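You operate a simulated robot arm through the tools that you are given. There is no shell and no other tool. Be economical: measure what you need, move in short steps, check, and stop when the job is done.

Carry out the task below with a simulated two-armed robot. There is one attempt and no reset: what you move stays moved.

TASK
Pick up the white jar with one hand, pass it to the other hand and put it on the white top of the long green cabinet. Set down upright: white jar.

It is judged by the outcome, as a careful person would: the job done as asked, and still so three seconds after it is handed in. It fails if anything else is knocked over, pushed out of place, dropped, spilled or broken.

THE ROBOT
Two 7-joint arms with two-finger parallel grippers on one trunk, on a base that drives. Base frame: it is fixed to the floor where the robot stands at the start and does not move with it; the origin is under the middle of the robot, x ahead of it, y to its left, z up; the surface under the hand at the start is at about z = 740. Readings come in mm, degrees, newtons and seconds.
The left shoulder is at the start at [20, 170, 1128], the right one opposite. With the tool pointing down near the work surface each hand reaches from about 100 to 660 mm from the robot's upright axis, wherever it stands, measured 20 degrees to its own side. Places, roughly: white top of the long green cabinet (22x23 cm) [-3460, 2180, 800]. Payload 3.8 kg a hand.
The TCP of each hand is the grasp point between the finger pads, 30 mm short of the fingertips. In the tool frame z runs along the fingers and y along their closing line. The gripper opens to 110 mm. The fingers are 20 mm wide and 10 mm thick; the gripper's body (48 by 112 mm) begins 55 mm behind the TCP.
Orientation is that of the tool frame in the base frame, as a unit quaternion [w, x, y, z]. With the fingers straight down and closing along the base's y, the tool's x points along the base's -x, its y along +y and its z along -z.

THE INTERFACE
- The arms move only by the tool send_rows. It takes "left_plan", "right_plan" or both (then of equal length, played together; a hand with none holds still); each is a list of rows, each a list of 7 numbers: the closure, from 0 (fully open) to 1 (shut), then the shift along the tool's x, y, z in mm, then the turn, a rotation vector about the tool's x, y, z in degrees. In form: [[gripper, x, y, z, rx, ry, rz], ...]. A call has 1 to 10 rows; each row shifts and turns the commanded pose from where the row before left it, along the tool's axes as they then stand. Each row takes 0.2 s and may step no farther than 50 mm and 8.6 degrees from the row before; otherwise, or with a gripper value out of range, the whole call is refused. A pose out of reach is approached as far as the arm can. The call stops where the force on the tool passes 40 N (or 10 N more than at its start, if that is more) or the arm is blocked; 0.2 s more then pass. The fingers move at their own pace (about 72 mm/s each) and stop on an object; they squeeze with about 35 N. The grip force told is the motor's: it shows also when the fingers shut on nothing. Time passes only in rows, and 0.2 s behind the last, so rows that do not move let the fingers close. It gives the time, the measured TCP pose, the force on the tool (base axes), the opening and the grip force at its end, in the units of the frame above (readings bear some noise), with the torque about the TCP (base axes, N m) and any sound that the robot's microphone picked up, and new pictures: "views" is both (left out), scene, wrist or none (wrist: the cameras of the hands that moved).
- Cameras (640 x 400 px; columns grow to the right, rows downward): "scene" is now at [102.8, -7.3, 1263.9]; the picture's right is [-0.07, -1.00, 0.00], its down [-0.70, 0.05, -0.71] and it looks along [0.71, -0.05, -0.70] (base axes); focal length 253 px, centre (320, 200). "left" rides on the left gripper at [72, -17, -103] in its tool frame; the picture's right is [0.23, 0.97, 0.00], its down [-0.76, 0.18, -0.62] and it looks along [-0.61, 0.14, 0.78] (tool axes); focal length 222 px, centre (320, 200). "right" rides on the right gripper at [72, 17, -103] in its tool frame; the picture's right is [-0.23, 0.97, 0.00], its down [-0.76, -0.18, -0.62] and it looks along [-0.61, -0.14, 0.78] (tool axes); focal length 222 px, centre (320, 200). There is no depth. A picture from a camera that has moved, and an enlarged one, comes with that camera's place and axes in the base frame and with its lens.
- raise_lower(by): slides the trunk up (or, below 0, down) by that many mm; the arms and the scene camera ride with it, the base frame stays. It gives what a move gives, with no picture.
- roll_base(legs): drives the robot by 1 to 6 legs, each [ahead, turn to the left] in mm and degrees, along the robot's own axes; the way and the turn of a leg run together, so that a leg with both is an arc; at most 1500 mm and 180 degrees a leg. The arms and the cameras ride along, it lands a little off, and it stops where it bumps. It gives what a move gives, and a new picture of the scene camera.
- aim_head(pan, tilt): turns the head with the scene camera to pan (to the left, within 80 degrees either way) and tilt (down, from -29 to 69), counted from straight ahead of the robot. It gives what a move gives, and a new picture of the scene camera.
- inspect(camera, box): a new picture of the part [left, top, right, bottom] of that camera's present view, enlarged. No time passes.
- job_done(): hands the job in; it is judged then, once.

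Work in short steps. Places have to be worked out from the pictures, the camera data and where the tool is seen: move nearer, look again, correct. Check each grasp and each placing, and mend what went wrong. You have 120 turns and 260 pictures in all, those below and enlarged ones among them. Open the grippers and draw the arms clear of the work before you hand the job in, unless the task says otherwise; then end with one line.

The tools are called after "Call:" by a JSON object that holds its "fn" and its "kwargs". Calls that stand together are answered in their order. send_rows: Moves the arms, as the interface text tells. Its arguments: {"type":"object","properties":{"left_plan":{"type":"array"},"right_plan":{"type":"array"},"views":{"type":"string","enum":["both","scene","wrist","none"]}},"required":[]} The other tools are called the same way: raise_lower (by) slides the trunk up or down; roll_base (legs) drives the base; aim_head (pan, tilt) turns the head that bears the scene camera; inspect (camera, box) takes an enlarged picture of a part of a camera's view; job_done () hands the job in.

At the start:

```text
time_s: 0.0
left_ee_pos: [446.8, 153.1, 1005.3]
left_orientation: [0.001, 0.0, 1.0, 0.0]
left_contact_force: [0.7, -0.9, 0.4]
left_torque: [-0.02, 0.0, 0.0]
left_width: 109.7
left_grip_force: 0.1
right_ee_pos: [482.9, -171.4, 991.6]
right_orientation: [0.0, 0.0, 1.0, 0.0]
right_contact_force: [-0.4, -0.2, 0.8]
right_torque: [0.04, 0.0, -0.03]
right_width: 109.9
right_grip_force: 0.0
trunk travel left (down, up): [-225.0, 345.0]
robot x, y, heading: [-0.1, -1.1, 0.0]
head pan, tilt: [-4.1, 44.4]
```

scene: 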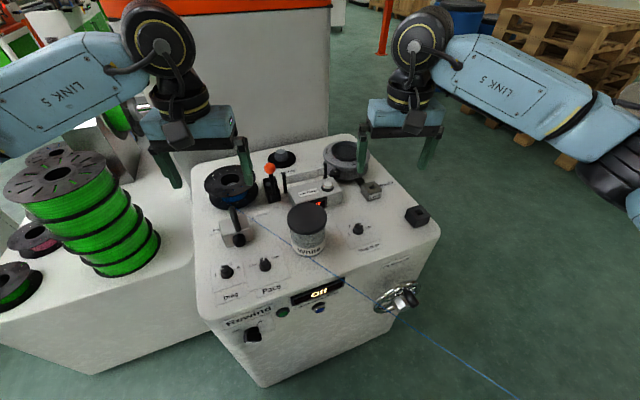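
right: 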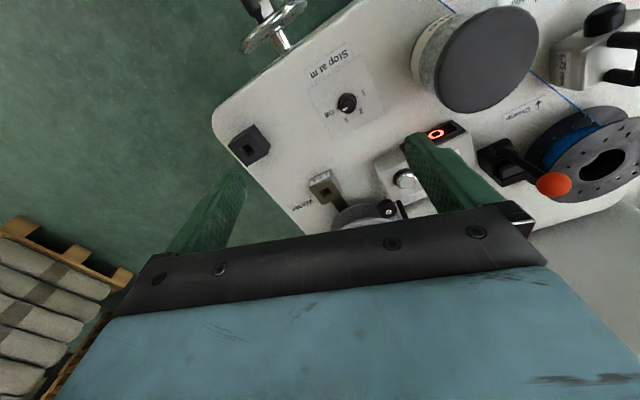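
left: 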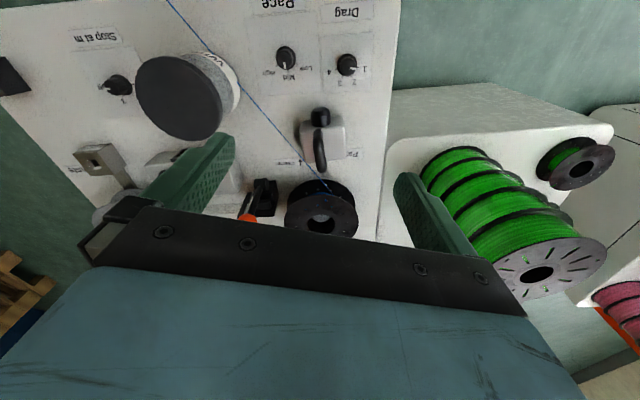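

I'll look closer at the jar and its surroundings first.

Call:
{"fn": "inspect", "kwargs": {"camera": "scene", "box": [200, 130, 440, 280]}}

Call:
{"fn": "inspect", "kwargs": {"camera": "left", "box": [60, 0, 380, 200]}}

```text
2.67 times, centred on (320, 205) of scene
camera zoom: at [102.8, -7.3, 1263.9], right [-0.07, -1.0, 0.0], down [-0.7, 0.05, -0.71], along [0.71, -0.05, -0.7], focal length 674 px, centre (320, 187)
```

zoom: 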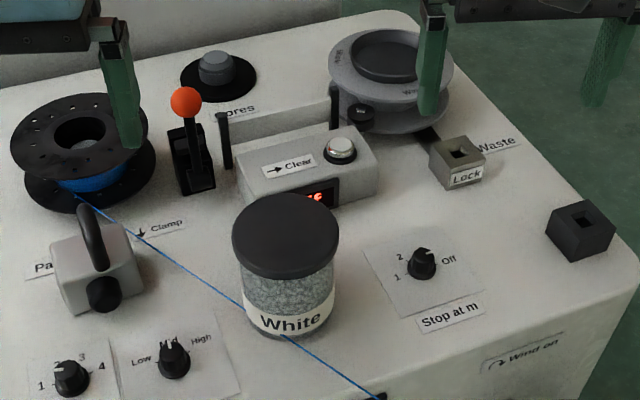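

```text
2.00 times, centred on (220, 100) of left
camera zoom: at [374.4, 137.0, 1108.6], right [-0.23, 0.97, 0.0], down [0.76, 0.18, 0.62], along [0.61, 0.14, -0.78], focal length 444 px, centre (520, 400)
```

zoom: 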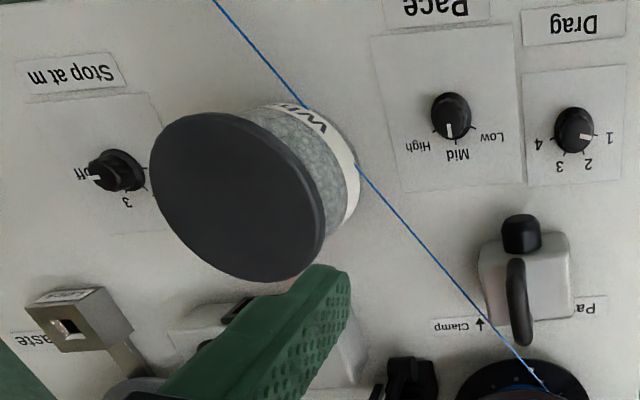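

The jar appears centred near (477, -4), about 87 mm across the lid, with its top near z≈843. I'll draw the left hand back and bring the right hand over the jar at its present height.

Call:
{"fn": "send_rows", "kwargs": {"right_plan": [[0, 0, 0, 0, 0, 0, 0], [0, 0, 0, 0, 0, 0, 0], [0, 1, 42, 0, 0, 0, 0], [0, 1, 42, 0, 0, 0, 0], [0, 2, 42, 0, 0, 0, 0], [0, 2, 41, 0, 0, 0, 0], [0, 0, 0, 0, 0, 0, 0]], "left_plan": [[0, 30, 25, -15, 0, 0, 0], [0, 30, 25, -15, 0, 0, 0], [0, 30, 25, -15, 0, 0, 0], [0, 20, 15, 0, 0, 0, 0], [0, 0, 0, 0, 0, 0, 0], [0, 0, 0, 0, 0, 0, 0], [0, 0, 0, 0, 0, 0, 0]]}}

```text
time_s: 1.6
left_ee_pos: [335.5, 242.5, 1049.0]
left_orientation: [0.0, -0.001, 1.0, -0.001]
left_contact_force: [0.5, 0.1, -0.3]
left_torque: [0.02, -0.01, -0.02]
left_width: 110.0
left_grip_force: 0.0
right_ee_pos: [478.3, -5.2, 992.1]
right_orientation: [0.0, 0.0, 1.0, 0.0]
right_contact_force: [-0.2, 0.9, 0.0]
right_torque: [-0.01, 0.0, -0.02]
right_width: 110.1
right_grip_force: 0.0
trunk travel left (down, up): [-225.0, 345.0]
robot x, y, heading: [0.6, 2.4, 0.3]
head pan, tilt: [-4.1, 44.4]
camera scene: at [102.8, -7.8, 1263.9], right [-0.07, -1.0, 0.0], down [-0.7, 0.05, -0.71], along [0.71, -0.05, -0.7], focal length 253 px, centre (320, 200)
camera right: at [405.2, 12.8, 1095.5], right [0.23, 0.97, 0.0], down [0.76, -0.18, 0.62], along [0.61, -0.14, -0.78], focal length 222 px, centre (320, 200)
camera left: at [263.1, 226.7, 1153.0], right [-0.23, 0.97, 0.0], down [0.76, 0.18, 0.62], along [0.61, 0.14, -0.78], focal length 222 px, centre (320, 200)
```

scene: 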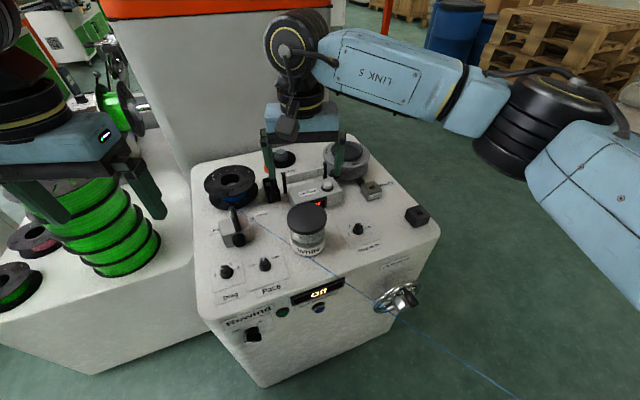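
right: 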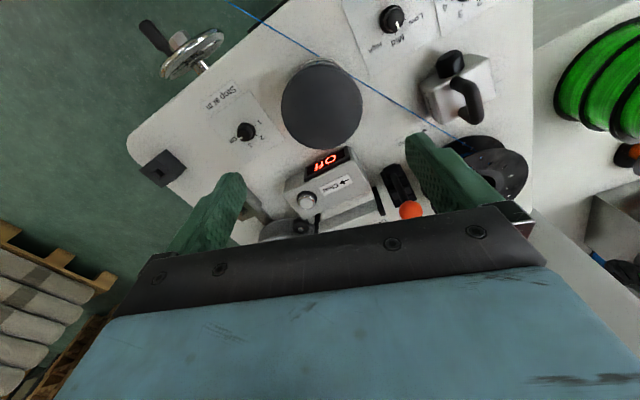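
left: 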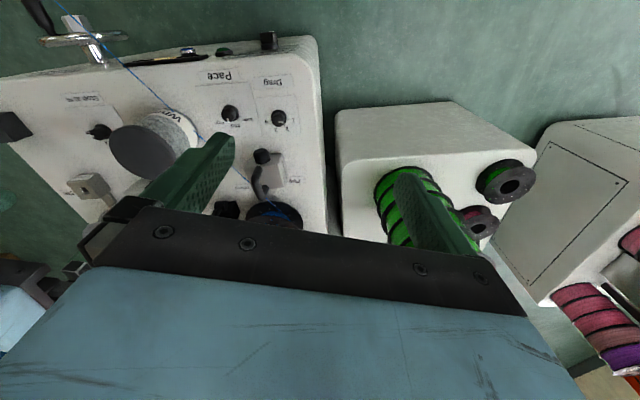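

The right wrist camera puts the lid centre near (474, -2), in line with the first estimate. I'll descend to lid height, z≈836, with a small correction.

Call:
{"fn": "send_rows", "kwargs": {"right_plan": [[0, 2, 2, 30, 0, 0, 0], [0, 2, 1, 30, 0, 0, 0], [0, 0, 0, 30, 0, 0, 0], [0, 0, 0, 30, 0, 0, 0], [0, 0, 0, 20, 0, 0, 0], [0, 0, 0, 15, 0, 0, 0], [0, 0, 0, 0, 0, 0, 0]]}}

```text
time_s: 3.2
left_ee_pos: [336.5, 243.4, 1050.8]
left_orientation: [0.0, 0.0, 1.0, 0.0]
left_contact_force: [0.5, 0.3, 0.9]
left_torque: [-0.01, 0.03, -0.01]
left_width: 109.9
left_grip_force: 0.1
right_ee_pos: [474.4, -2.1, 834.9]
right_orientation: [0.0, 0.001, 1.0, 0.0]
right_contact_force: [-0.5, -0.1, 1.0]
right_torque: [0.02, 0.0, 0.0]
right_width: 109.8
right_grip_force: 0.1
trunk travel left (down, up): [-225.0, 345.0]
robot x, y, heading: [-2.1, -0.9, 0.0]
head pan, tilt: [-4.1, 44.4]
camera scene: at [102.8, -7.3, 1264.0], right [-0.07, -1.0, 0.0], down [-0.7, 0.05, -0.71], along [0.71, -0.05, -0.7], focal length 253 px, centre (320, 200)
camera right: at [401.1, 16.5, 938.1], right [0.23, 0.97, 0.0], down [0.76, -0.18, 0.62], along [0.61, -0.14, -0.78], focal length 222 px, centre (320, 200)
```

scene: 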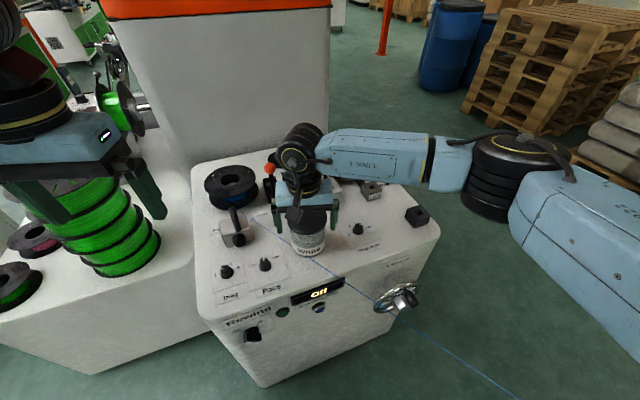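
right: 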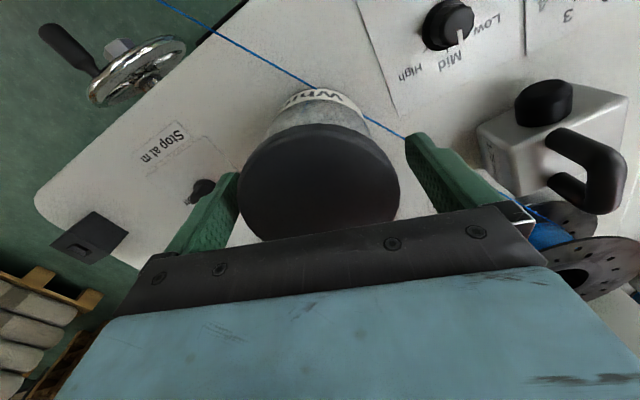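

Call:
{"fn": "inspect", "kwargs": {"camera": "scene", "box": [250, 150, 370, 270]}}

```text
3.33 times, centred on (310, 210) of scene
camera zoom: at [102.8, -7.3, 1264.0], right [-0.07, -1.0, 0.0], down [-0.7, 0.05, -0.71], along [0.71, -0.05, -0.7], focal length 842 px, centre (353, 167)
```

zoom: 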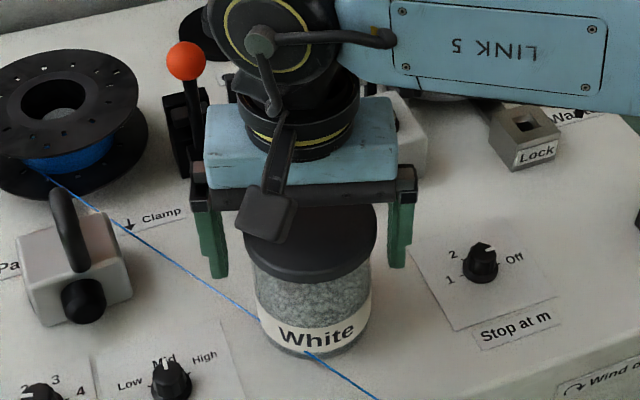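

The fingers straddle the lid with tips about 25 mm below its lower edge. Closing now.

Call:
{"fn": "send_rows", "kwargs": {"right_plan": [[0.1, 0, 0, 0, 0, 0, 0], [0.3, 0, 0, 0, 0, 0, 0], [0.6, 0, 0, 0, 0, 0, 0], [1, 0, 0, 0, 0, 0, 0], [1, 0, 0, 0, 0, 0, 0]]}}

```text
time_s: 4.4
left_ee_pos: [335.7, 242.0, 1049.1]
left_orientation: [0.0, 0.0, 1.0, 0.001]
left_contact_force: [-0.1, 0.0, -0.4]
left_torque: [-0.03, 0.0, -0.02]
left_width: 109.9
left_grip_force: 0.1
right_ee_pos: [474.6, -2.3, 835.3]
right_orientation: [0.0, 0.0, 1.0, 0.0]
right_contact_force: [1.3, 0.7, -0.2]
right_torque: [0.06, -0.03, 0.01]
right_width: 89.1
right_grip_force: 35.2
trunk travel left (down, up): [-225.0, 345.0]
robot x, y, heading: [-0.7, 0.6, 0.2]
head pan, tilt: [-4.1, 44.4]
camera scene: at [102.9, -7.3, 1263.9], right [-0.07, -1.0, 0.0], down [-0.7, 0.05, -0.71], along [0.71, -0.05, -0.7], focal length 253 px, centre (320, 200)
camera right: at [401.2, 16.6, 938.3], right [0.23, 0.97, 0.0], down [0.76, -0.18, 0.62], along [0.61, -0.14, -0.78], focal length 222 px, centre (320, 200)
```

scene: 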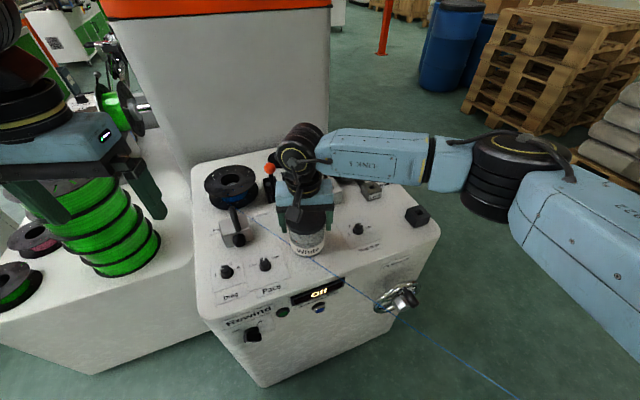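
right: 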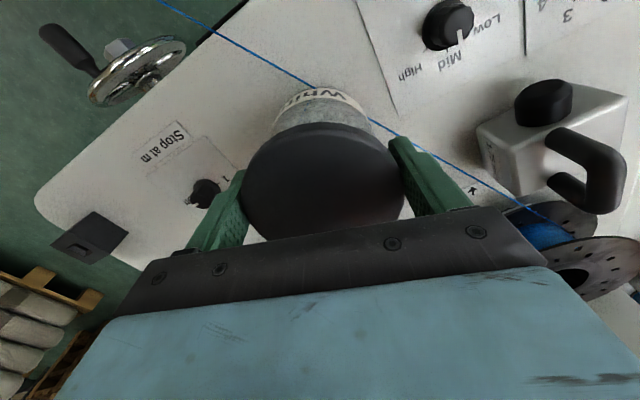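

The grip is on at 89 mm and 35 N. I'll lift straight up, slowly at first.

Call:
{"fn": "send_rows", "kwargs": {"right_plan": [[1, 0, 0, -5, 0, 0, 0], [1, 0, 0, -10, 0, 0, 0], [1, 0, 0, -20, 0, 0, 0], [1, 0, 0, -30, 0, 0, 0], [1, 0, 0, -35, 0, 0, 0], [1, 0, 0, -40, 0, 0, 0], [1, 0, 0, -20, 0, 0, 0], [1, 0, 0, 0, 0, 0, 0]]}}

```text
time_s: 6.2
left_ee_pos: [337.3, 243.6, 1049.2]
left_orientation: [0.0, 0.0, 1.0, 0.0]
left_contact_force: [0.0, -1.1, 0.6]
left_torque: [0.06, 0.0, -0.02]
left_width: 109.9
left_grip_force: 0.0
right_ee_pos: [475.1, -1.5, 995.1]
right_orientation: [0.0, 0.0, 1.0, -0.001]
right_contact_force: [0.2, 0.6, -2.3]
right_torque: [0.03, 0.0, 0.0]
right_width: 89.5
right_grip_force: 34.6
trunk travel left (down, up): [-225.0, 345.0]
robot x, y, heading: [-1.3, 1.2, -0.4]
head pan, tilt: [-4.1, 44.4]
camera scene: at [103.0, -7.3, 1263.9], right [-0.07, -1.0, 0.0], down [-0.7, 0.05, -0.71], along [0.71, -0.05, -0.7], focal length 253 px, centre (320, 200)
camera right: at [401.8, 17.6, 1099.0], right [0.23, 0.97, 0.0], down [0.76, -0.18, 0.62], along [0.61, -0.14, -0.78], focal length 222 px, centre (320, 200)
```

scene: 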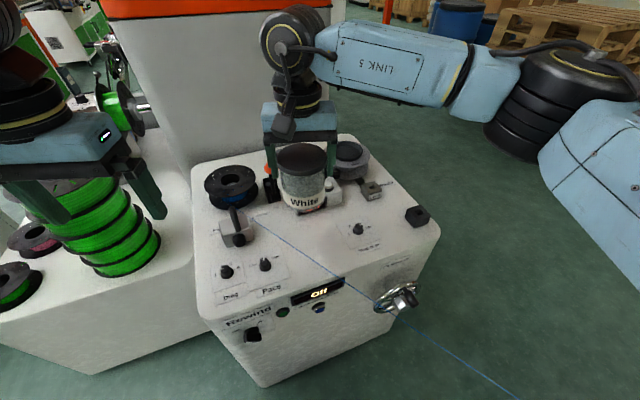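
right: 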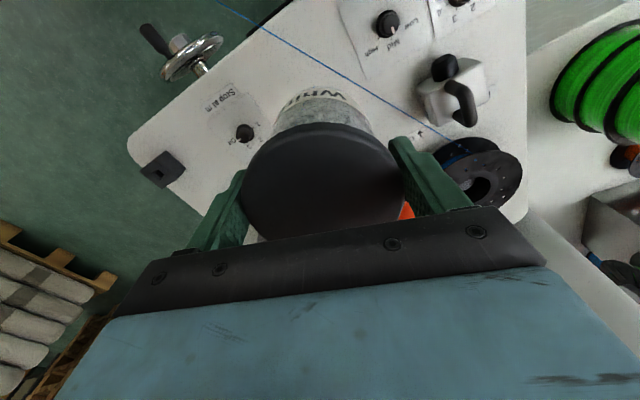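

The jar is held firmly and the machine is undisturbed. I'll bring the hand in closer and look to the left for the route.

Call:
{"fn": "send_rows", "kwargs": {"right_plan": [[1, 30, -30, -5, 0, 0, 0], [1, 30, -30, -5, 0, 0, 0], [1, 30, -30, -5, 0, 0, 0], [1, 30, -30, -5, 0, 0, 0], [1, 0, 0, 0, 0, 0, 0]], "views": "none"}}

Call:
{"fn": "aim_head", "kwargs": {"pan": 78, "tilt": 25}}

Call:
{"fn": "aim_head", "kwargs": {"pan": -78, "tilt": 25}}

```text
time_s: 7.4
left_ee_pos: [335.8, 243.2, 1049.2]
left_orientation: [0.0, 0.0, 1.0, -0.001]
left_contact_force: [1.2, 1.2, -0.7]
left_torque: [0.01, -0.01, -0.01]
left_width: 110.0
left_grip_force: 0.1
right_ee_pos: [354.4, -121.0, 1017.5]
right_orientation: [0.0, 0.0, 1.0, 0.0]
right_contact_force: [0.9, 0.2, -2.0]
right_torque: [0.01, 0.06, -0.02]
right_width: 89.2
right_grip_force: 34.9
trunk travel left (down, up): [-225.0, 345.0]
robot x, y, heading: [0.3, -0.0, -0.1]
head pan, tilt: [-4.1, 44.4]
```

```text
time_s: 9.0
left_ee_pos: [335.5, 242.5, 1050.4]
left_orientation: [0.0, -0.001, 1.0, 0.0]
left_contact_force: [0.2, 0.1, -0.3]
left_torque: [0.02, -0.03, 0.0]
left_width: 109.8
left_grip_force: 0.1
right_ee_pos: [353.9, -121.0, 1016.9]
right_orientation: [0.0, 0.0, 1.0, 0.0]
right_contact_force: [-0.4, -0.3, -1.9]
right_torque: [0.01, 0.02, 0.01]
right_width: 89.2
right_grip_force: 35.4
trunk travel left (down, up): [-225.0, 345.0]
robot x, y, heading: [-3.7, -3.2, 0.2]
head pan, tilt: [78.0, 25.0]
camera scene: at [40.5, 88.7, 1293.6], right [0.98, -0.21, 0.0], down [-0.09, -0.41, -0.91], along [0.19, 0.89, -0.42], focal length 253 px, centre (320, 200)
```

scene: 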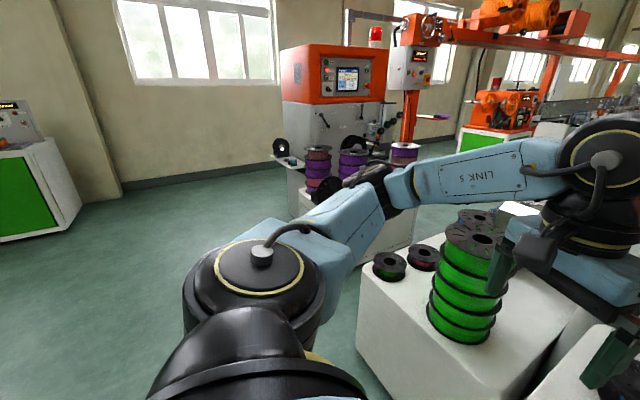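

```text
time_s: 11.4
left_ee_pos: [337.1, 243.4, 1050.2]
left_orientation: [0.0, 0.0, 1.0, 0.0]
left_contact_force: [-0.5, -0.2, 0.8]
left_torque: [0.0, 0.0, -0.01]
left_width: 110.1
left_grip_force: 0.1
right_ee_pos: [355.0, -121.2, 1017.6]
right_orientation: [0.0, 0.0, 1.0, 0.0]
right_contact_force: [-0.5, 0.4, -3.1]
right_torque: [0.03, 0.03, 0.0]
right_width: 89.0
right_grip_force: 34.9
trunk travel left (down, up): [-225.0, 345.0]
robot x, y, heading: [1.5, -1.8, 0.1]
head pan, tilt: [-78.0, 25.0]
camera scene: at [40.5, -91.6, 1293.6], right [-0.98, -0.21, 0.0], down [-0.09, 0.41, -0.91], along [0.19, -0.89, -0.42], focal length 253 px, centre (320, 200)
```

scene: 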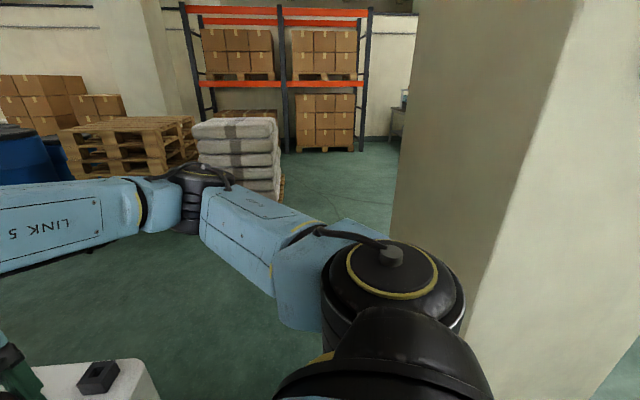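

Left side shows open floor, with a green cabinet with white top in the far left rear; a pillar stands to the rear right. I'll back up a little, turn left, and look again.

Call:
{"fn": "roll_base", "kwargs": {"legs": [[-300, 0], [0, 90]]}}

Call:
{"fn": "aim_head", "kwargs": {"pan": 45, "tilt": 20}}

```text
time_s: 17.2
left_ee_pos: [-536.7, 332.9, 1049.4]
left_orientation: [0.0, 0.71, -0.704, 0.0]
left_contact_force: [0.8, -0.3, -0.7]
left_torque: [-0.01, 0.01, -0.01]
left_width: 109.9
left_grip_force: 0.0
right_ee_pos: [-170.7, 355.5, 1017.8]
right_orientation: [0.0, 0.709, -0.705, 0.0]
right_contact_force: [0.1, -1.1, -3.0]
right_torque: [-0.01, 0.02, -0.03]
right_width: 89.2
right_grip_force: 34.7
trunk travel left (down, up): [-225.0, 345.0]
robot x, y, heading: [-287.0, 2.6, 90.7]
head pan, tilt: [-78.0, 25.0]
camera scene: at [-200.0, 39.3, 1293.6], right [0.22, -0.98, 0.0], down [-0.41, -0.09, -0.91], along [0.89, 0.2, -0.42], focal length 253 px, centre (320, 200)
```

scene: 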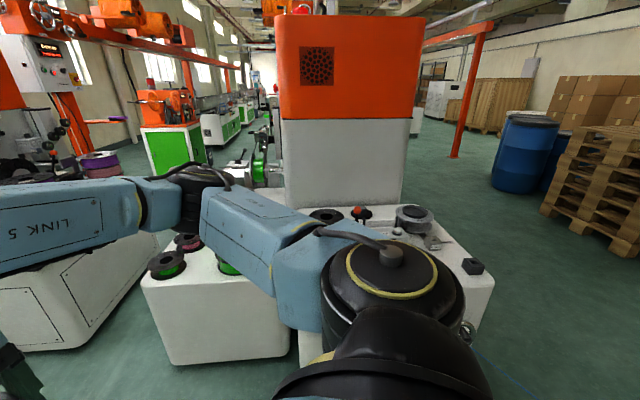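

```text
time_s: 19.2
left_ee_pos: [-535.7, 333.2, 1050.4]
left_orientation: [0.0, 0.71, -0.705, 0.0]
left_contact_force: [0.4, 0.3, -0.4]
left_torque: [0.03, -0.01, 0.0]
left_width: 110.2
left_grip_force: 0.0
right_ee_pos: [-171.0, 355.1, 1017.6]
right_orientation: [0.0, 0.71, -0.704, 0.0]
right_contact_force: [-0.4, -0.3, -2.6]
right_torque: [-0.05, 0.03, -0.02]
right_width: 89.1
right_grip_force: 34.9
trunk travel left (down, up): [-225.0, 345.0]
robot x, y, heading: [-288.7, 2.3, 90.5]
head pan, tilt: [45.0, 20.0]
camera scene: at [-356.2, 84.8, 1301.7], right [0.7, 0.71, 0.0], down [0.24, -0.24, -0.94], along [-0.67, 0.66, -0.34], focal length 253 px, centre (320, 200)
```

scene: 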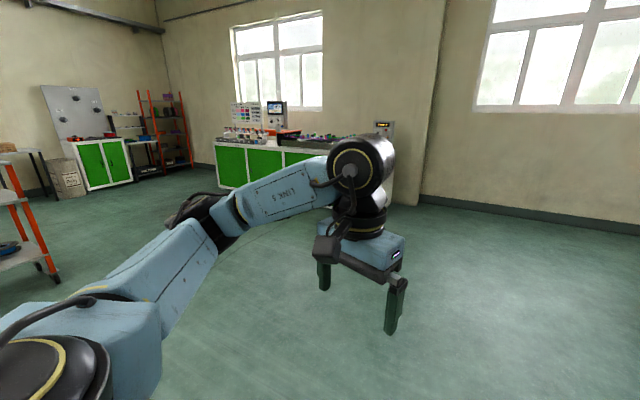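

Call:
{"fn": "inspect", "kwargs": {"camera": "scene", "box": [200, 90, 420, 220]}}

```text
2.91 times, centred on (310, 155) of scene
camera zoom: at [-356.2, 84.8, 1301.7], right [0.7, 0.71, 0.0], down [0.24, -0.24, -0.94], along [-0.67, 0.66, -0.34], focal length 735 px, centre (349, 331)
```

zoom: 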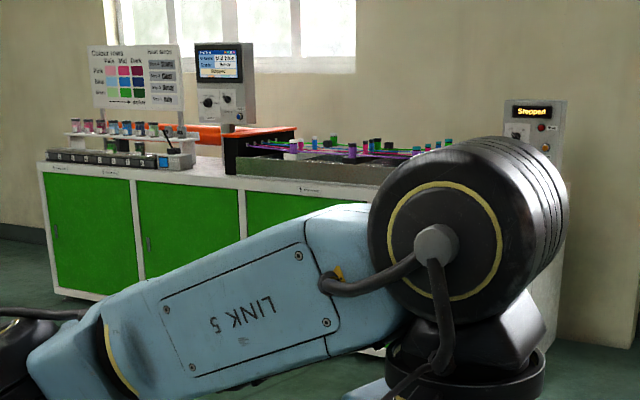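

The target spot is the clear white patch between the small rack on the left and the black/orange unit. I'll drive toward roughly (-3000, 900) in two stages, looking along the way.

Call:
{"fn": "roll_base", "kwargs": {"legs": [[0, 69], [1400, 0]]}}

Call:
{"fn": "aim_head", "kwargs": {"pan": -15, "tilt": 20}}

```text
time_s: 29.4
left_ee_pos: [-2024.3, 443.0, 1049.6]
left_orientation: [0.001, 0.98, -0.199, 0.0]
left_contact_force: [0.6, -0.9, 0.6]
left_torque: [0.0, 0.02, 0.01]
left_width: 110.2
left_grip_force: 0.0
right_ee_pos: [-1898.4, 784.8, 1017.7]
right_orientation: [0.0, 0.98, -0.2, 0.001]
right_contact_force: [-0.7, 0.3, -2.2]
right_torque: [-0.01, -0.01, 0.0]
right_width: 88.8
right_grip_force: 35.0
trunk travel left (down, up): [-225.0, 345.0]
robot x, y, heading: [-1623.7, 537.9, 156.7]
head pan, tilt: [45.0, 20.0]
camera scene: at [-1725.9, 506.6, 1301.7], right [-0.37, 0.93, 0.0], down [0.32, 0.13, -0.94], along [-0.87, -0.35, -0.34], focal length 253 px, centre (320, 200)
```

scene: 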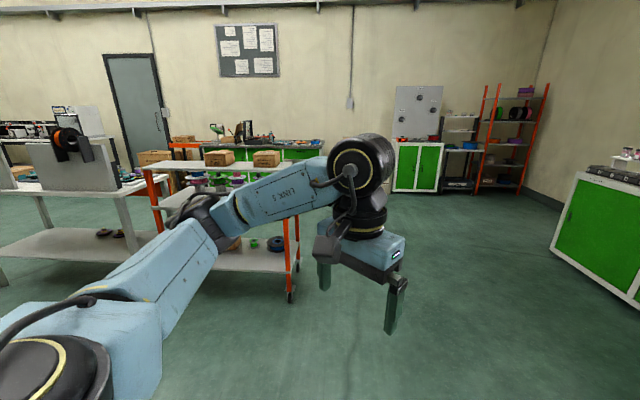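

```text
time_s: 30.7
left_ee_pos: [-2023.8, 442.7, 1050.2]
left_orientation: [0.0, 0.98, -0.199, 0.0]
left_contact_force: [-0.7, -0.4, -0.4]
left_torque: [0.01, 0.0, -0.01]
left_width: 109.9
left_grip_force: 0.0
right_ee_pos: [-1898.2, 784.8, 1017.1]
right_orientation: [0.0, 0.98, -0.201, 0.0]
right_contact_force: [0.4, 0.1, -2.4]
right_torque: [0.01, 0.03, 0.01]
right_width: 89.1
right_grip_force: 35.6
trunk travel left (down, up): [-225.0, 345.0]
robot x, y, heading: [-1620.9, 536.1, 157.0]
head pan, tilt: [-15.0, 20.0]
camera scene: at [-1712.7, 598.7, 1301.7], right [0.62, 0.79, 0.0], down [0.27, -0.21, -0.94], along [-0.74, 0.58, -0.34], focal length 253 px, centre (320, 200)
```

scene: 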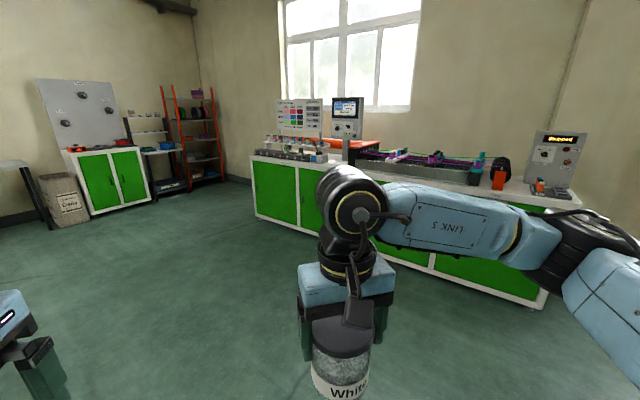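

The cabinet's front edge runs about 17° off the x axis, so I should face heading ≈107°. I'll drive to about 0.9 m in front of the target and face it.

Call:
{"fn": "roll_base", "kwargs": {"legs": [[0, -3.4], [1400, 0], [362, 0], [0, -46.6]]}}

Call:
{"fn": "aim_head", "kwargs": {"pan": 0, "tilt": 30}}

```text
time_s: 41.9
left_ee_pos: [-3500.1, 1525.8, 1048.2]
left_orientation: [0.0, 0.813, -0.582, 0.0]
left_contact_force: [-0.5, -0.7, -0.5]
left_torque: [-0.04, -0.01, 0.02]
left_width: 110.3
left_grip_force: 0.1
right_ee_pos: [-3160.6, 1660.7, 1017.2]
right_orientation: [0.0, 0.812, -0.583, 0.0]
right_contact_force: [-0.1, -0.4, -2.2]
right_torque: [0.0, -0.02, -0.01]
right_width: 89.3
right_grip_force: 35.0
trunk travel left (down, up): [-225.0, 345.0]
robot x, y, heading: [-3161.2, 1285.3, 109.0]
head pan, tilt: [-15.0, 20.0]
camera scene: at [-3174.9, 1398.0, 1301.7], right [1.0, 0.07, 0.0], down [0.02, -0.34, -0.94], along [-0.06, 0.94, -0.34], focal length 253 px, centre (320, 200)
```

scene: 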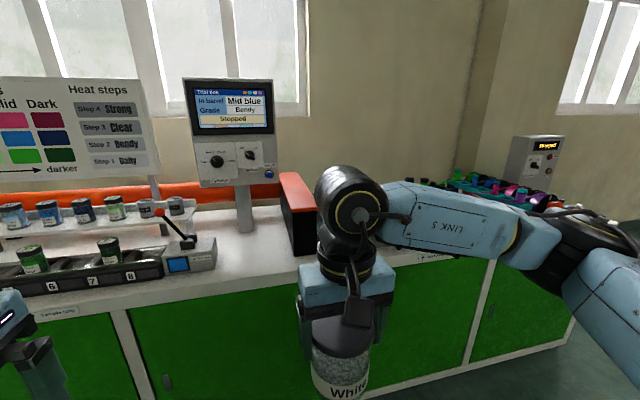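

```text
time_s: 42.7
left_ee_pos: [-3499.4, 1525.2, 1050.2]
left_orientation: [0.001, 0.813, -0.582, 0.0]
left_contact_force: [-1.0, -0.6, 0.1]
left_torque: [0.01, 0.02, 0.01]
left_width: 110.0
left_grip_force: 0.0
right_ee_pos: [-3162.2, 1660.3, 1016.8]
right_orientation: [-0.001, 0.813, -0.583, 0.001]
right_contact_force: [0.3, 0.7, -2.3]
right_torque: [-0.01, -0.02, 0.0]
right_width: 89.4
right_grip_force: 34.7
trunk travel left (down, up): [-225.0, 345.0]
robot x, y, heading: [-3161.2, 1285.2, 108.9]
head pan, tilt: [0.0, 30.0]
camera scene: at [-3198.0, 1390.6, 1285.7], right [0.95, 0.32, 0.0], down [0.16, -0.47, -0.87], along [-0.28, 0.82, -0.5], focal length 253 px, centre (320, 200)
```

scene: 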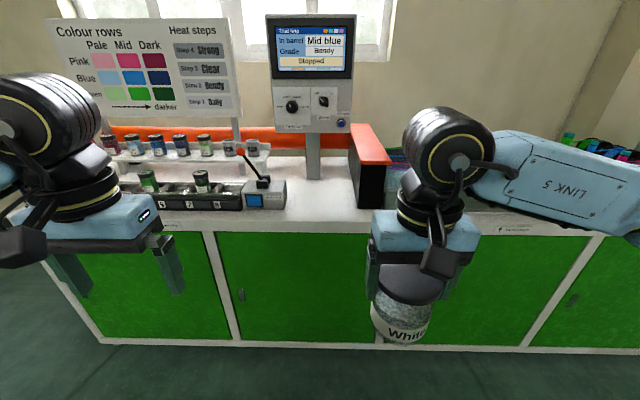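

Call:
{"fn": "inspect", "kwargs": {"camera": "scene", "box": [200, 110, 440, 260]}}

```text
2.67 times, centred on (320, 185) of scene
camera zoom: at [-3198.0, 1390.6, 1285.7], right [0.95, 0.32, 0.0], down [0.16, -0.47, -0.87], along [-0.28, 0.82, -0.5], focal length 674 px, centre (320, 240)
```

zoom: 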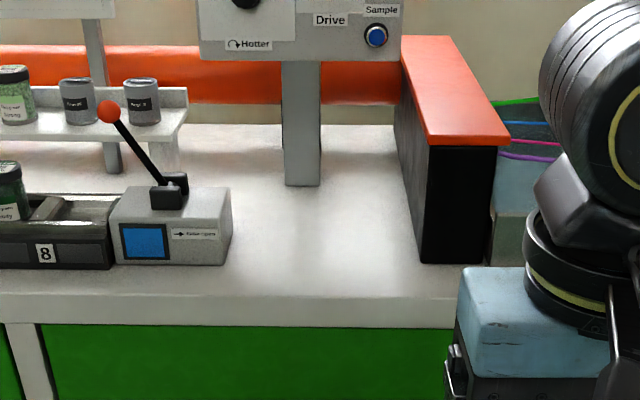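

The target patch is clear: about 254 mm between the grey box and the black unit, centre near (-3455, 2165), front edge around 800 mm ahead of me. There's free air here for the handover. First I'll yaw both hands 85° in place: right so its camera faces right, left so its camera faces left.

Call:
{"fn": "send_rows", "kwargs": {"right_plan": [[1, 0, 0, 0, 0, 0, -8.5], [1, 0, 0, 0, 0, 0, -8.5], [1, 0, 0, 0, 0, 0, -8.5], [1, 0, 0, 0, 0, 0, -8.5], [1, 0, 0, 0, 0, 0, -8.5], [1, 0, 0, 0, 0, 0, -8.5], [1, 0, 0, 0, 0, 0, -8.5], [1, 0, 0, 0, 0, 0, -8.5], [1, 0, 0, 0, 0, 0, -8.5], [1, 0, 0, 0, 0, 0, -8.5]], "left_plan": [[0, 0, 0, 0, 0, 0, 8.5], [0, 0, 0, 0, 0, 0, 8.5], [0, 0, 0, 0, 0, 0, 8.5], [0, 0, 0, 0, 0, 0, 8.5], [0, 0, 0, 0, 0, 0, 8.5], [0, 0, 0, 0, 0, 0, 8.5], [0, 0, 0, 0, 0, 0, 8.5], [0, 0, 0, 0, 0, 0, 8.5], [0, 0, 0, 0, 0, 0, 8.5], [0, 0, 0, 0, 0, 0, 8.5]], "views": "scene"}}

```text
time_s: 44.9
left_ee_pos: [-3452.0, 1444.8, 1063.8]
left_orientation: [-0.001, -0.205, 0.979, 0.0]
left_contact_force: [0.2, 0.5, -0.2]
left_torque: [0.01, 0.0, 0.03]
left_width: 110.0
left_grip_force: 0.1
left hand out of reach, approached as far as the arm can: row 8, 9, 10
right_ee_pos: [-3198.4, 1623.8, 1021.4]
right_orientation: [-0.001, 0.993, 0.121, 0.0]
right_contact_force: [-0.6, -0.9, -1.8]
right_torque: [0.03, -0.03, -0.03]
right_width: 89.3
right_grip_force: 35.2
right hand out of reach, approached as far as the arm can: row 10
trunk travel left (down, up): [-225.0, 345.0]
robot x, y, heading: [-3157.1, 1285.3, 109.0]
head pan, tilt: [0.0, 30.0]
camera scene: at [-3198.6, 1391.0, 1285.6], right [0.95, 0.32, 0.0], down [0.16, -0.47, -0.87], along [-0.28, 0.82, -0.5], focal length 253 px, centre (320, 200)
```

scene: 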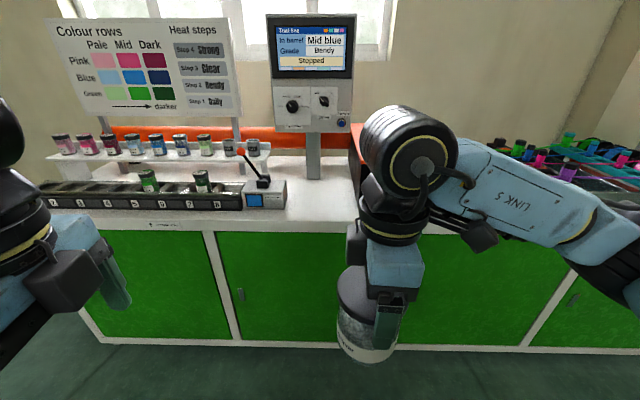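

Both hands yawed 85° but drifted inward at the reach limit. I'll move both forward, out of the cramped zone.

Call:
{"fn": "send_rows", "kwargs": {"right_plan": [[1, 0, -25, 0, 0, 0, 0], [1, 0, -25, 0, 0, 0, 0], [1, 0, -25, 0, 0, 0, 0], [1, 0, -25, 0, 0, 0, 0], [1, 0, 0, 0, 0, 0, 0]], "left_plan": [[0, 0, 35, 0, 0, 0, 0], [0, 0, 35, 0, 0, 0, 0], [0, 0, 35, 0, 0, 0, 0], [0, 0, 35, 0, 0, 0, 0], [0, 0, 0, 0, 0, 0, 0]], "views": "scene"}}

```text
time_s: 46.1
left_ee_pos: [-3413.5, 1516.9, 1065.0]
left_orientation: [0.0, -0.207, 0.978, 0.0]
left_contact_force: [0.5, -0.1, -0.1]
left_torque: [-0.03, 0.01, -0.01]
left_width: 110.1
left_grip_force: 0.0
left hand out of reach, approached as far as the arm can: row 1, 2, 3, 4
right_ee_pos: [-3200.2, 1631.4, 1022.2]
right_orientation: [0.0, 0.993, 0.119, 0.0]
right_contact_force: [0.1, 0.2, -2.5]
right_torque: [0.04, -0.08, -0.01]
right_width: 89.0
right_grip_force: 35.0
right hand out of reach, approached as far as the arm can: row 1, 2, 3, 4
trunk travel left (down, up): [-225.0, 345.0]
robot x, y, heading: [-3161.6, 1286.6, 108.8]
head pan, tilt: [0.0, 30.0]
camera scene: at [-3198.3, 1390.5, 1285.7], right [0.95, 0.32, 0.0], down [0.16, -0.47, -0.87], along [-0.28, 0.82, -0.5], focal length 253 px, centre (320, 200)
```

scene: 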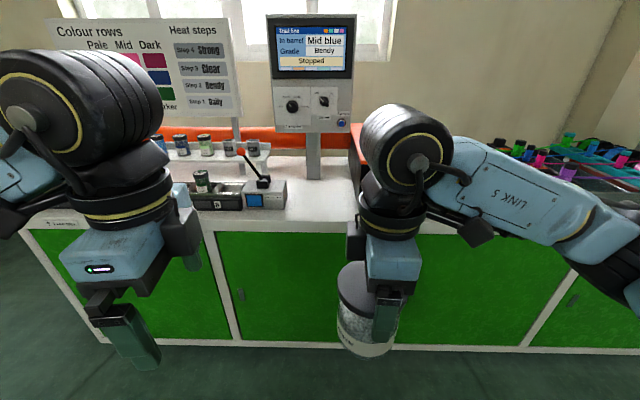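

The right wrist is at a limit when yawed this far. I'll undo the yaw on both hands and use another geometry: the right hand stays top-down and the left approaches from behind, pitched 30° below horizontal.

Call:
{"fn": "send_rows", "kwargs": {"right_plan": [[1, 0, 0, 0, 0, 0, 8.5], [1, 0, 0, 0, 0, 0, 8.5], [1, 0, 0, 0, 0, 0, 8.5], [1, 0, 0, 0, 0, 0, 8.5], [1, 0, 0, 0, 0, 0, 8.5], [1, 0, 0, 0, 0, 0, 8.5], [1, 0, 0, 0, 0, 0, 8.5], [1, 0, 0, 0, 0, 0, 8.5], [1, 0, 0, 0, 0, 0, 8.5], [1, 0, 0, 0, 0, 0, 8.5]], "left_plan": [[0, 0, 0, 0, 0, 0, -8.5], [0, 0, 0, 0, 0, 0, -8.5], [0, 0, 0, 0, 0, 0, -8.5], [0, 0, 0, 0, 0, 0, -8.5], [0, 0, 0, 0, 0, 0, -8.5], [0, 0, 0, 0, 0, 0, -8.5], [0, 0, 0, 0, 0, 0, -8.5], [0, 0, 0, 0, 0, 0, -8.5], [0, 0, 0, 0, 0, 0, -8.5], [0, 0, 0, 0, 0, 0, -8.5]], "views": "scene"}}

```text
time_s: 48.3
left_ee_pos: [-3411.5, 1518.1, 1067.5]
left_orientation: [0.0, 0.814, -0.581, 0.0]
left_contact_force: [-0.1, 0.1, -0.9]
left_torque: [0.03, 0.04, 0.03]
left_width: 109.9
left_grip_force: 0.1
right_ee_pos: [-3200.3, 1631.0, 1023.5]
right_orientation: [0.0, 0.812, -0.584, 0.0]
right_contact_force: [0.6, 0.2, -3.0]
right_torque: [0.02, -0.02, -0.03]
right_width: 89.1
right_grip_force: 34.7
trunk travel left (down, up): [-225.0, 345.0]
robot x, y, heading: [-3162.5, 1286.4, 108.6]
head pan, tilt: [0.0, 30.0]
camera scene: at [-3198.2, 1390.6, 1285.7], right [0.95, 0.32, 0.0], down [0.16, -0.47, -0.87], along [-0.28, 0.82, -0.5], focal length 253 px, centre (320, 200)
```

scene: 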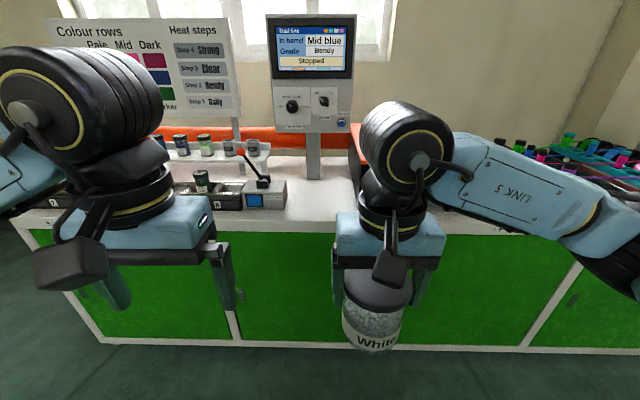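

Both hands are top-down again. Next the right hand brings the jar to about 520 mm ahead, while the left moves outward and forward.

Call:
{"fn": "send_rows", "kwargs": {"right_plan": [[1, -36, 0, 0, 0, 0, 0], [1, -36, 19, 0, 0, 0, 0], [1, -36, 19, 0, 0, 0, 0], [1, -36, 19, 0, 0, 0, 0], [1, -36, 19, 0, 0, 0, 0], [1, 0, 19, 0, 0, 0, 0], [1, 0, 0, 0, 0, 0, 0]], "left_plan": [[0, 0, 30, 0, 0, 0, 0], [0, 0, 30, 0, 0, 0, 0], [0, -20, 25, 0, 0, 0, 0], [0, -25, 0, 0, 0, 0, 0], [0, -25, 0, 0, 0, 0, 0], [0, -25, 0, 0, 0, 0, 0], [0, 0, 0, 0, 0, 0, 0]], "views": "none"}}

Call:
{"fn": "send_rows", "kwargs": {"left_plan": [[0, 0, 0, 0, 0, -8.5, 0], [0, 0, 0, 0, 0, -8.5, 0], [0, 0, 0, 0, 0, -8.5, 0], [0, 0, 0, 0, 0, -8.5, 0], [0, 0, 0, 0, 0, -8.5, 0], [0, 0, 0, 0, 0, -8.5, 0], [0, 0, 0, 0, 0, -8.5, 0], [0, 0, 0, 0, 0, 0, 0]], "views": "both"}}

```text
time_s: 49.9
left_ee_pos: [-3524.3, 1583.0, 1066.2]
left_orientation: [0.0, 0.813, -0.583, 0.0]
left_contact_force: [-0.2, -0.7, -0.8]
left_torque: [0.01, 0.02, 0.02]
left_width: 109.7
left_grip_force: 0.0
right_ee_pos: [-3351.0, 1768.6, 1025.5]
right_orientation: [0.0, 0.813, -0.582, -0.001]
right_contact_force: [0.0, -0.4, -2.9]
right_torque: [-0.02, 0.04, 0.0]
right_width: 89.0
right_grip_force: 34.7
trunk travel left (down, up): [-225.0, 345.0]
robot x, y, heading: [-3163.8, 1283.7, 108.7]
head pan, tilt: [0.0, 30.0]
```

```text
time_s: 51.7
left_ee_pos: [-3537.8, 1613.5, 1072.7]
left_orientation: [-0.289, 0.706, -0.506, -0.403]
left_contact_force: [-0.3, -0.4, 0.3]
left_torque: [-0.03, 0.0, 0.03]
left_width: 110.1
left_grip_force: 0.1
left hand out of reach, approached as far as the arm can: row 6, 7
right_ee_pos: [-3350.7, 1768.7, 1025.5]
right_orientation: [0.0, 0.812, -0.583, 0.0]
right_contact_force: [0.3, -0.5, -2.2]
right_torque: [-0.01, -0.02, -0.02]
right_width: 89.1
right_grip_force: 34.9
trunk travel left (down, up): [-225.0, 345.0]
robot x, y, heading: [-3165.3, 1288.0, 109.1]
head pan, tilt: [0.0, 30.0]
camera scene: at [-3198.1, 1390.7, 1285.7], right [0.95, 0.32, 0.0], down [0.16, -0.47, -0.87], along [-0.28, 0.82, -0.5], focal length 253 px, centre (320, 200)
camera left: at [-3480.3, 1501.3, 1062.3], right [-0.89, -0.42, -0.2], down [-0.12, -0.2, 0.97], along [-0.45, 0.88, 0.13], focal length 222 px, centre (320, 200)
```

scene: 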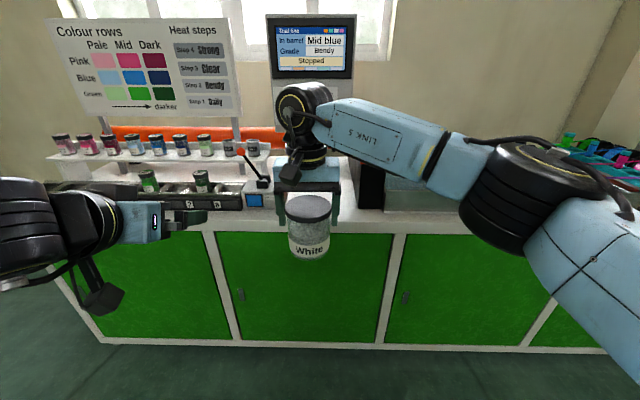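
left: 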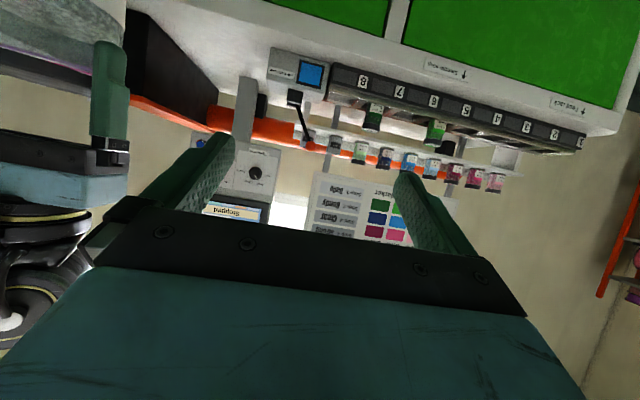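

Left hand is pitched 30° below horizontal. I'll advance the jar 80 mm further, lower the left to z≈975, then slide it sideways behind the jar.

Call:
{"fn": "send_rows", "kwargs": {"right_plan": [[1, -27, 0, 0, 0, 0, 0], [1, -27, 0, 0, 0, 0, 0], [1, -27, 0, 0, 0, 0, 0], [1, 0, 0, 0, 0, 0, 0], [1, 0, 0, 0, 0, 0, 0], [1, 0, 0, 0, 0, 0, 0], [1, 0, 0, 0, 0, 0, 0], [1, 0, 0, 0, 0, 0, 0]], "left_plan": [[0, 28, 0, 16.6, 0, 0, 0], [0, 28, 0, 16.6, 0, 0, 0], [0, 28, 0, 16.6, 0, 0, 0], [0, 0, -38, 0, 0, 0, 0], [0, 0, -38, 0, 0, 0, 0], [0, 0, -38, 0, 0, 0, 0], [0, 0, -38, 0, 0, 0, 0], [0, 0, 0, 0, 0, 0, 0]], "views": "both"}}

```text
time_s: 53.5
left_ee_pos: [-3391.8, 1666.7, 972.8]
left_orientation: [-0.289, 0.706, -0.505, -0.404]
left_contact_force: [0.4, 0.6, 1.0]
left_torque: [-0.01, -0.01, 0.0]
left_width: 110.1
left_grip_force: 0.1
left hand out of reach, approached as far as the arm can: row 1
right_ee_pos: [-3363.9, 1833.8, 1022.2]
right_orientation: [0.0, 0.813, -0.582, 0.0]
right_contact_force: [0.3, -0.4, -2.1]
right_torque: [0.0, 0.0, -0.03]
right_width: 89.0
right_grip_force: 35.0
right hand out of reach, approached as far as the arm can: row 3
trunk travel left (down, up): [-225.0, 345.0]
robot x, y, heading: [-3163.2, 1289.0, 108.8]
head pan, tilt: [0.0, 30.0]
camera scene: at [-3198.6, 1390.4, 1285.7], right [0.95, 0.32, 0.0], down [0.16, -0.47, -0.87], along [-0.28, 0.82, -0.5], focal length 253 px, centre (320, 200)
camera right: at [-3357.6, 1760.5, 1125.7], right [-1.0, -0.1, 0.0], down [-0.08, 0.78, 0.62], along [-0.06, 0.62, -0.78], focal length 222 px, centre (320, 200)
camera left: at [-3335.1, 1553.4, 962.5], right [-0.88, -0.42, -0.2], down [-0.12, -0.2, 0.97], along [-0.45, 0.88, 0.13], focal length 222 px, centre (320, 200)
```

scene: 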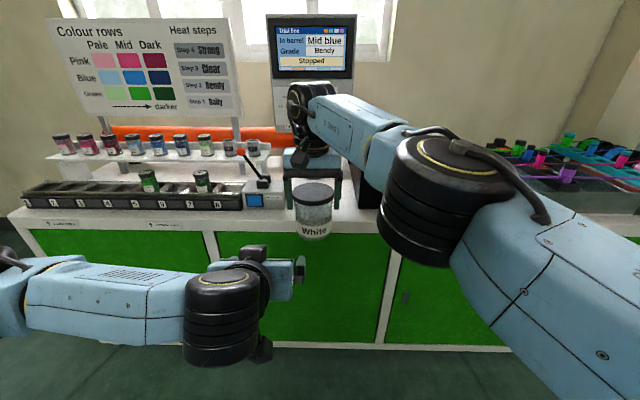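
right: 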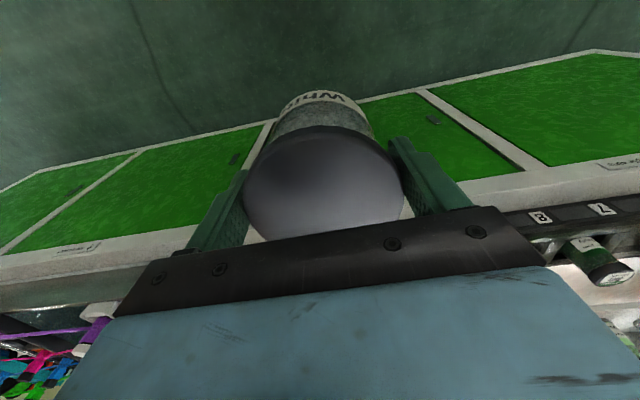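
left: 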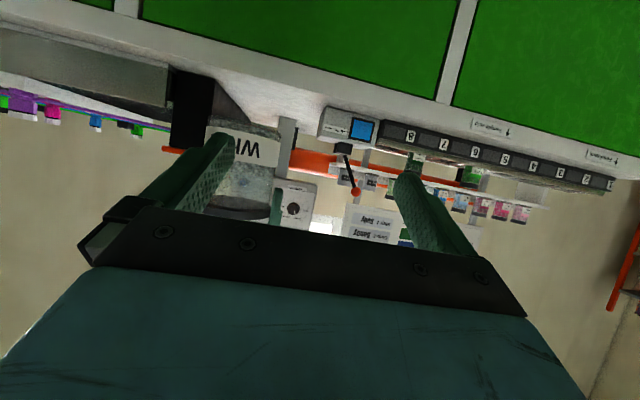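

The left hand needs 80 mm to the right and 141 mm forward. I'll do the sideways move and part of the advance, then check.

Call:
{"fn": "send_rows", "kwargs": {"left_plan": [[0, 0, -40, 0, 0, 0, 0], [0, 0, -40, 0, 0, 0, 0], [0, -15.3, 0, 25.8, 0, 0, 0], [0, -15.3, 0, 25.8, 0, 0, 0], [0, 0, 0, 0, 0, 0, 0]], "views": "both"}}

Call:
{"fn": "inspect", "kwargs": {"camera": "scene", "box": [210, 80, 400, 280]}}

```text
time_s: 54.7
left_ee_pos: [-3336.0, 1748.1, 975.6]
left_orientation: [-0.288, 0.707, -0.505, -0.404]
left_contact_force: [0.8, 0.6, 0.2]
left_torque: [0.02, 0.01, 0.01]
left_width: 109.8
left_grip_force: 0.0
right_ee_pos: [-3363.5, 1833.3, 1021.9]
right_orientation: [0.0, 0.813, -0.583, 0.001]
right_contact_force: [0.0, 0.5, -2.2]
right_torque: [-0.04, -0.02, 0.01]
right_width: 89.0
right_grip_force: 34.8
trunk travel left (down, up): [-225.0, 345.0]
robot x, y, heading: [-3161.5, 1288.1, 108.7]
head pan, tilt: [0.0, 30.0]
camera scene: at [-3198.2, 1390.6, 1285.7], right [0.95, 0.32, 0.0], down [0.16, -0.47, -0.87], along [-0.28, 0.82, -0.5], focal length 253 px, centre (320, 200)
camera left: at [-3278.5, 1636.2, 966.2], right [-0.89, -0.42, -0.2], down [-0.12, -0.2, 0.97], along [-0.45, 0.88, 0.13], focal length 222 px, centre (320, 200)
```

scene: 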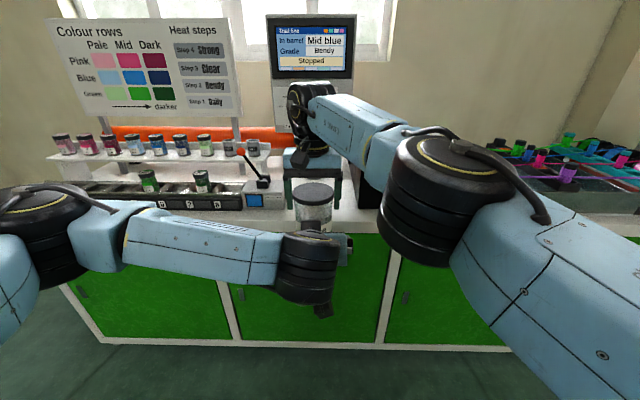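
left: 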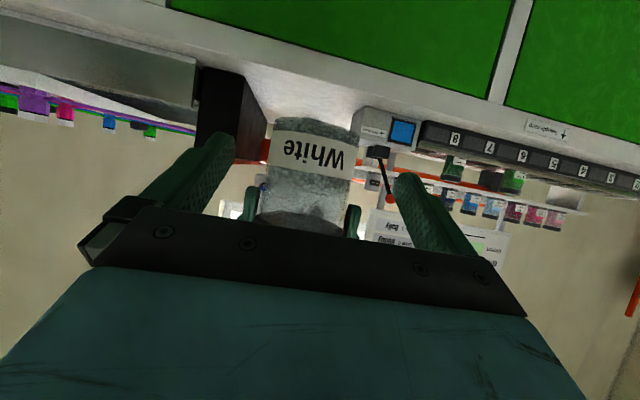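

```text
2.00 times, centred on (305, 180) of scene
camera zoom: at [-3198.2, 1390.6, 1285.7], right [0.95, 0.32, 0.0], down [0.16, -0.47, -0.87], along [-0.28, 0.82, -0.5], focal length 505 px, centre (350, 240)
```

zoom: 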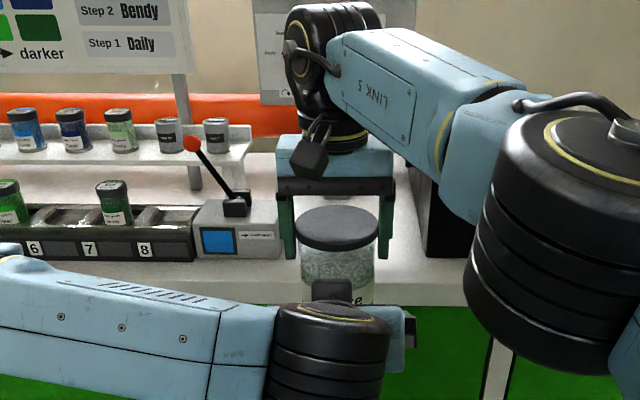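

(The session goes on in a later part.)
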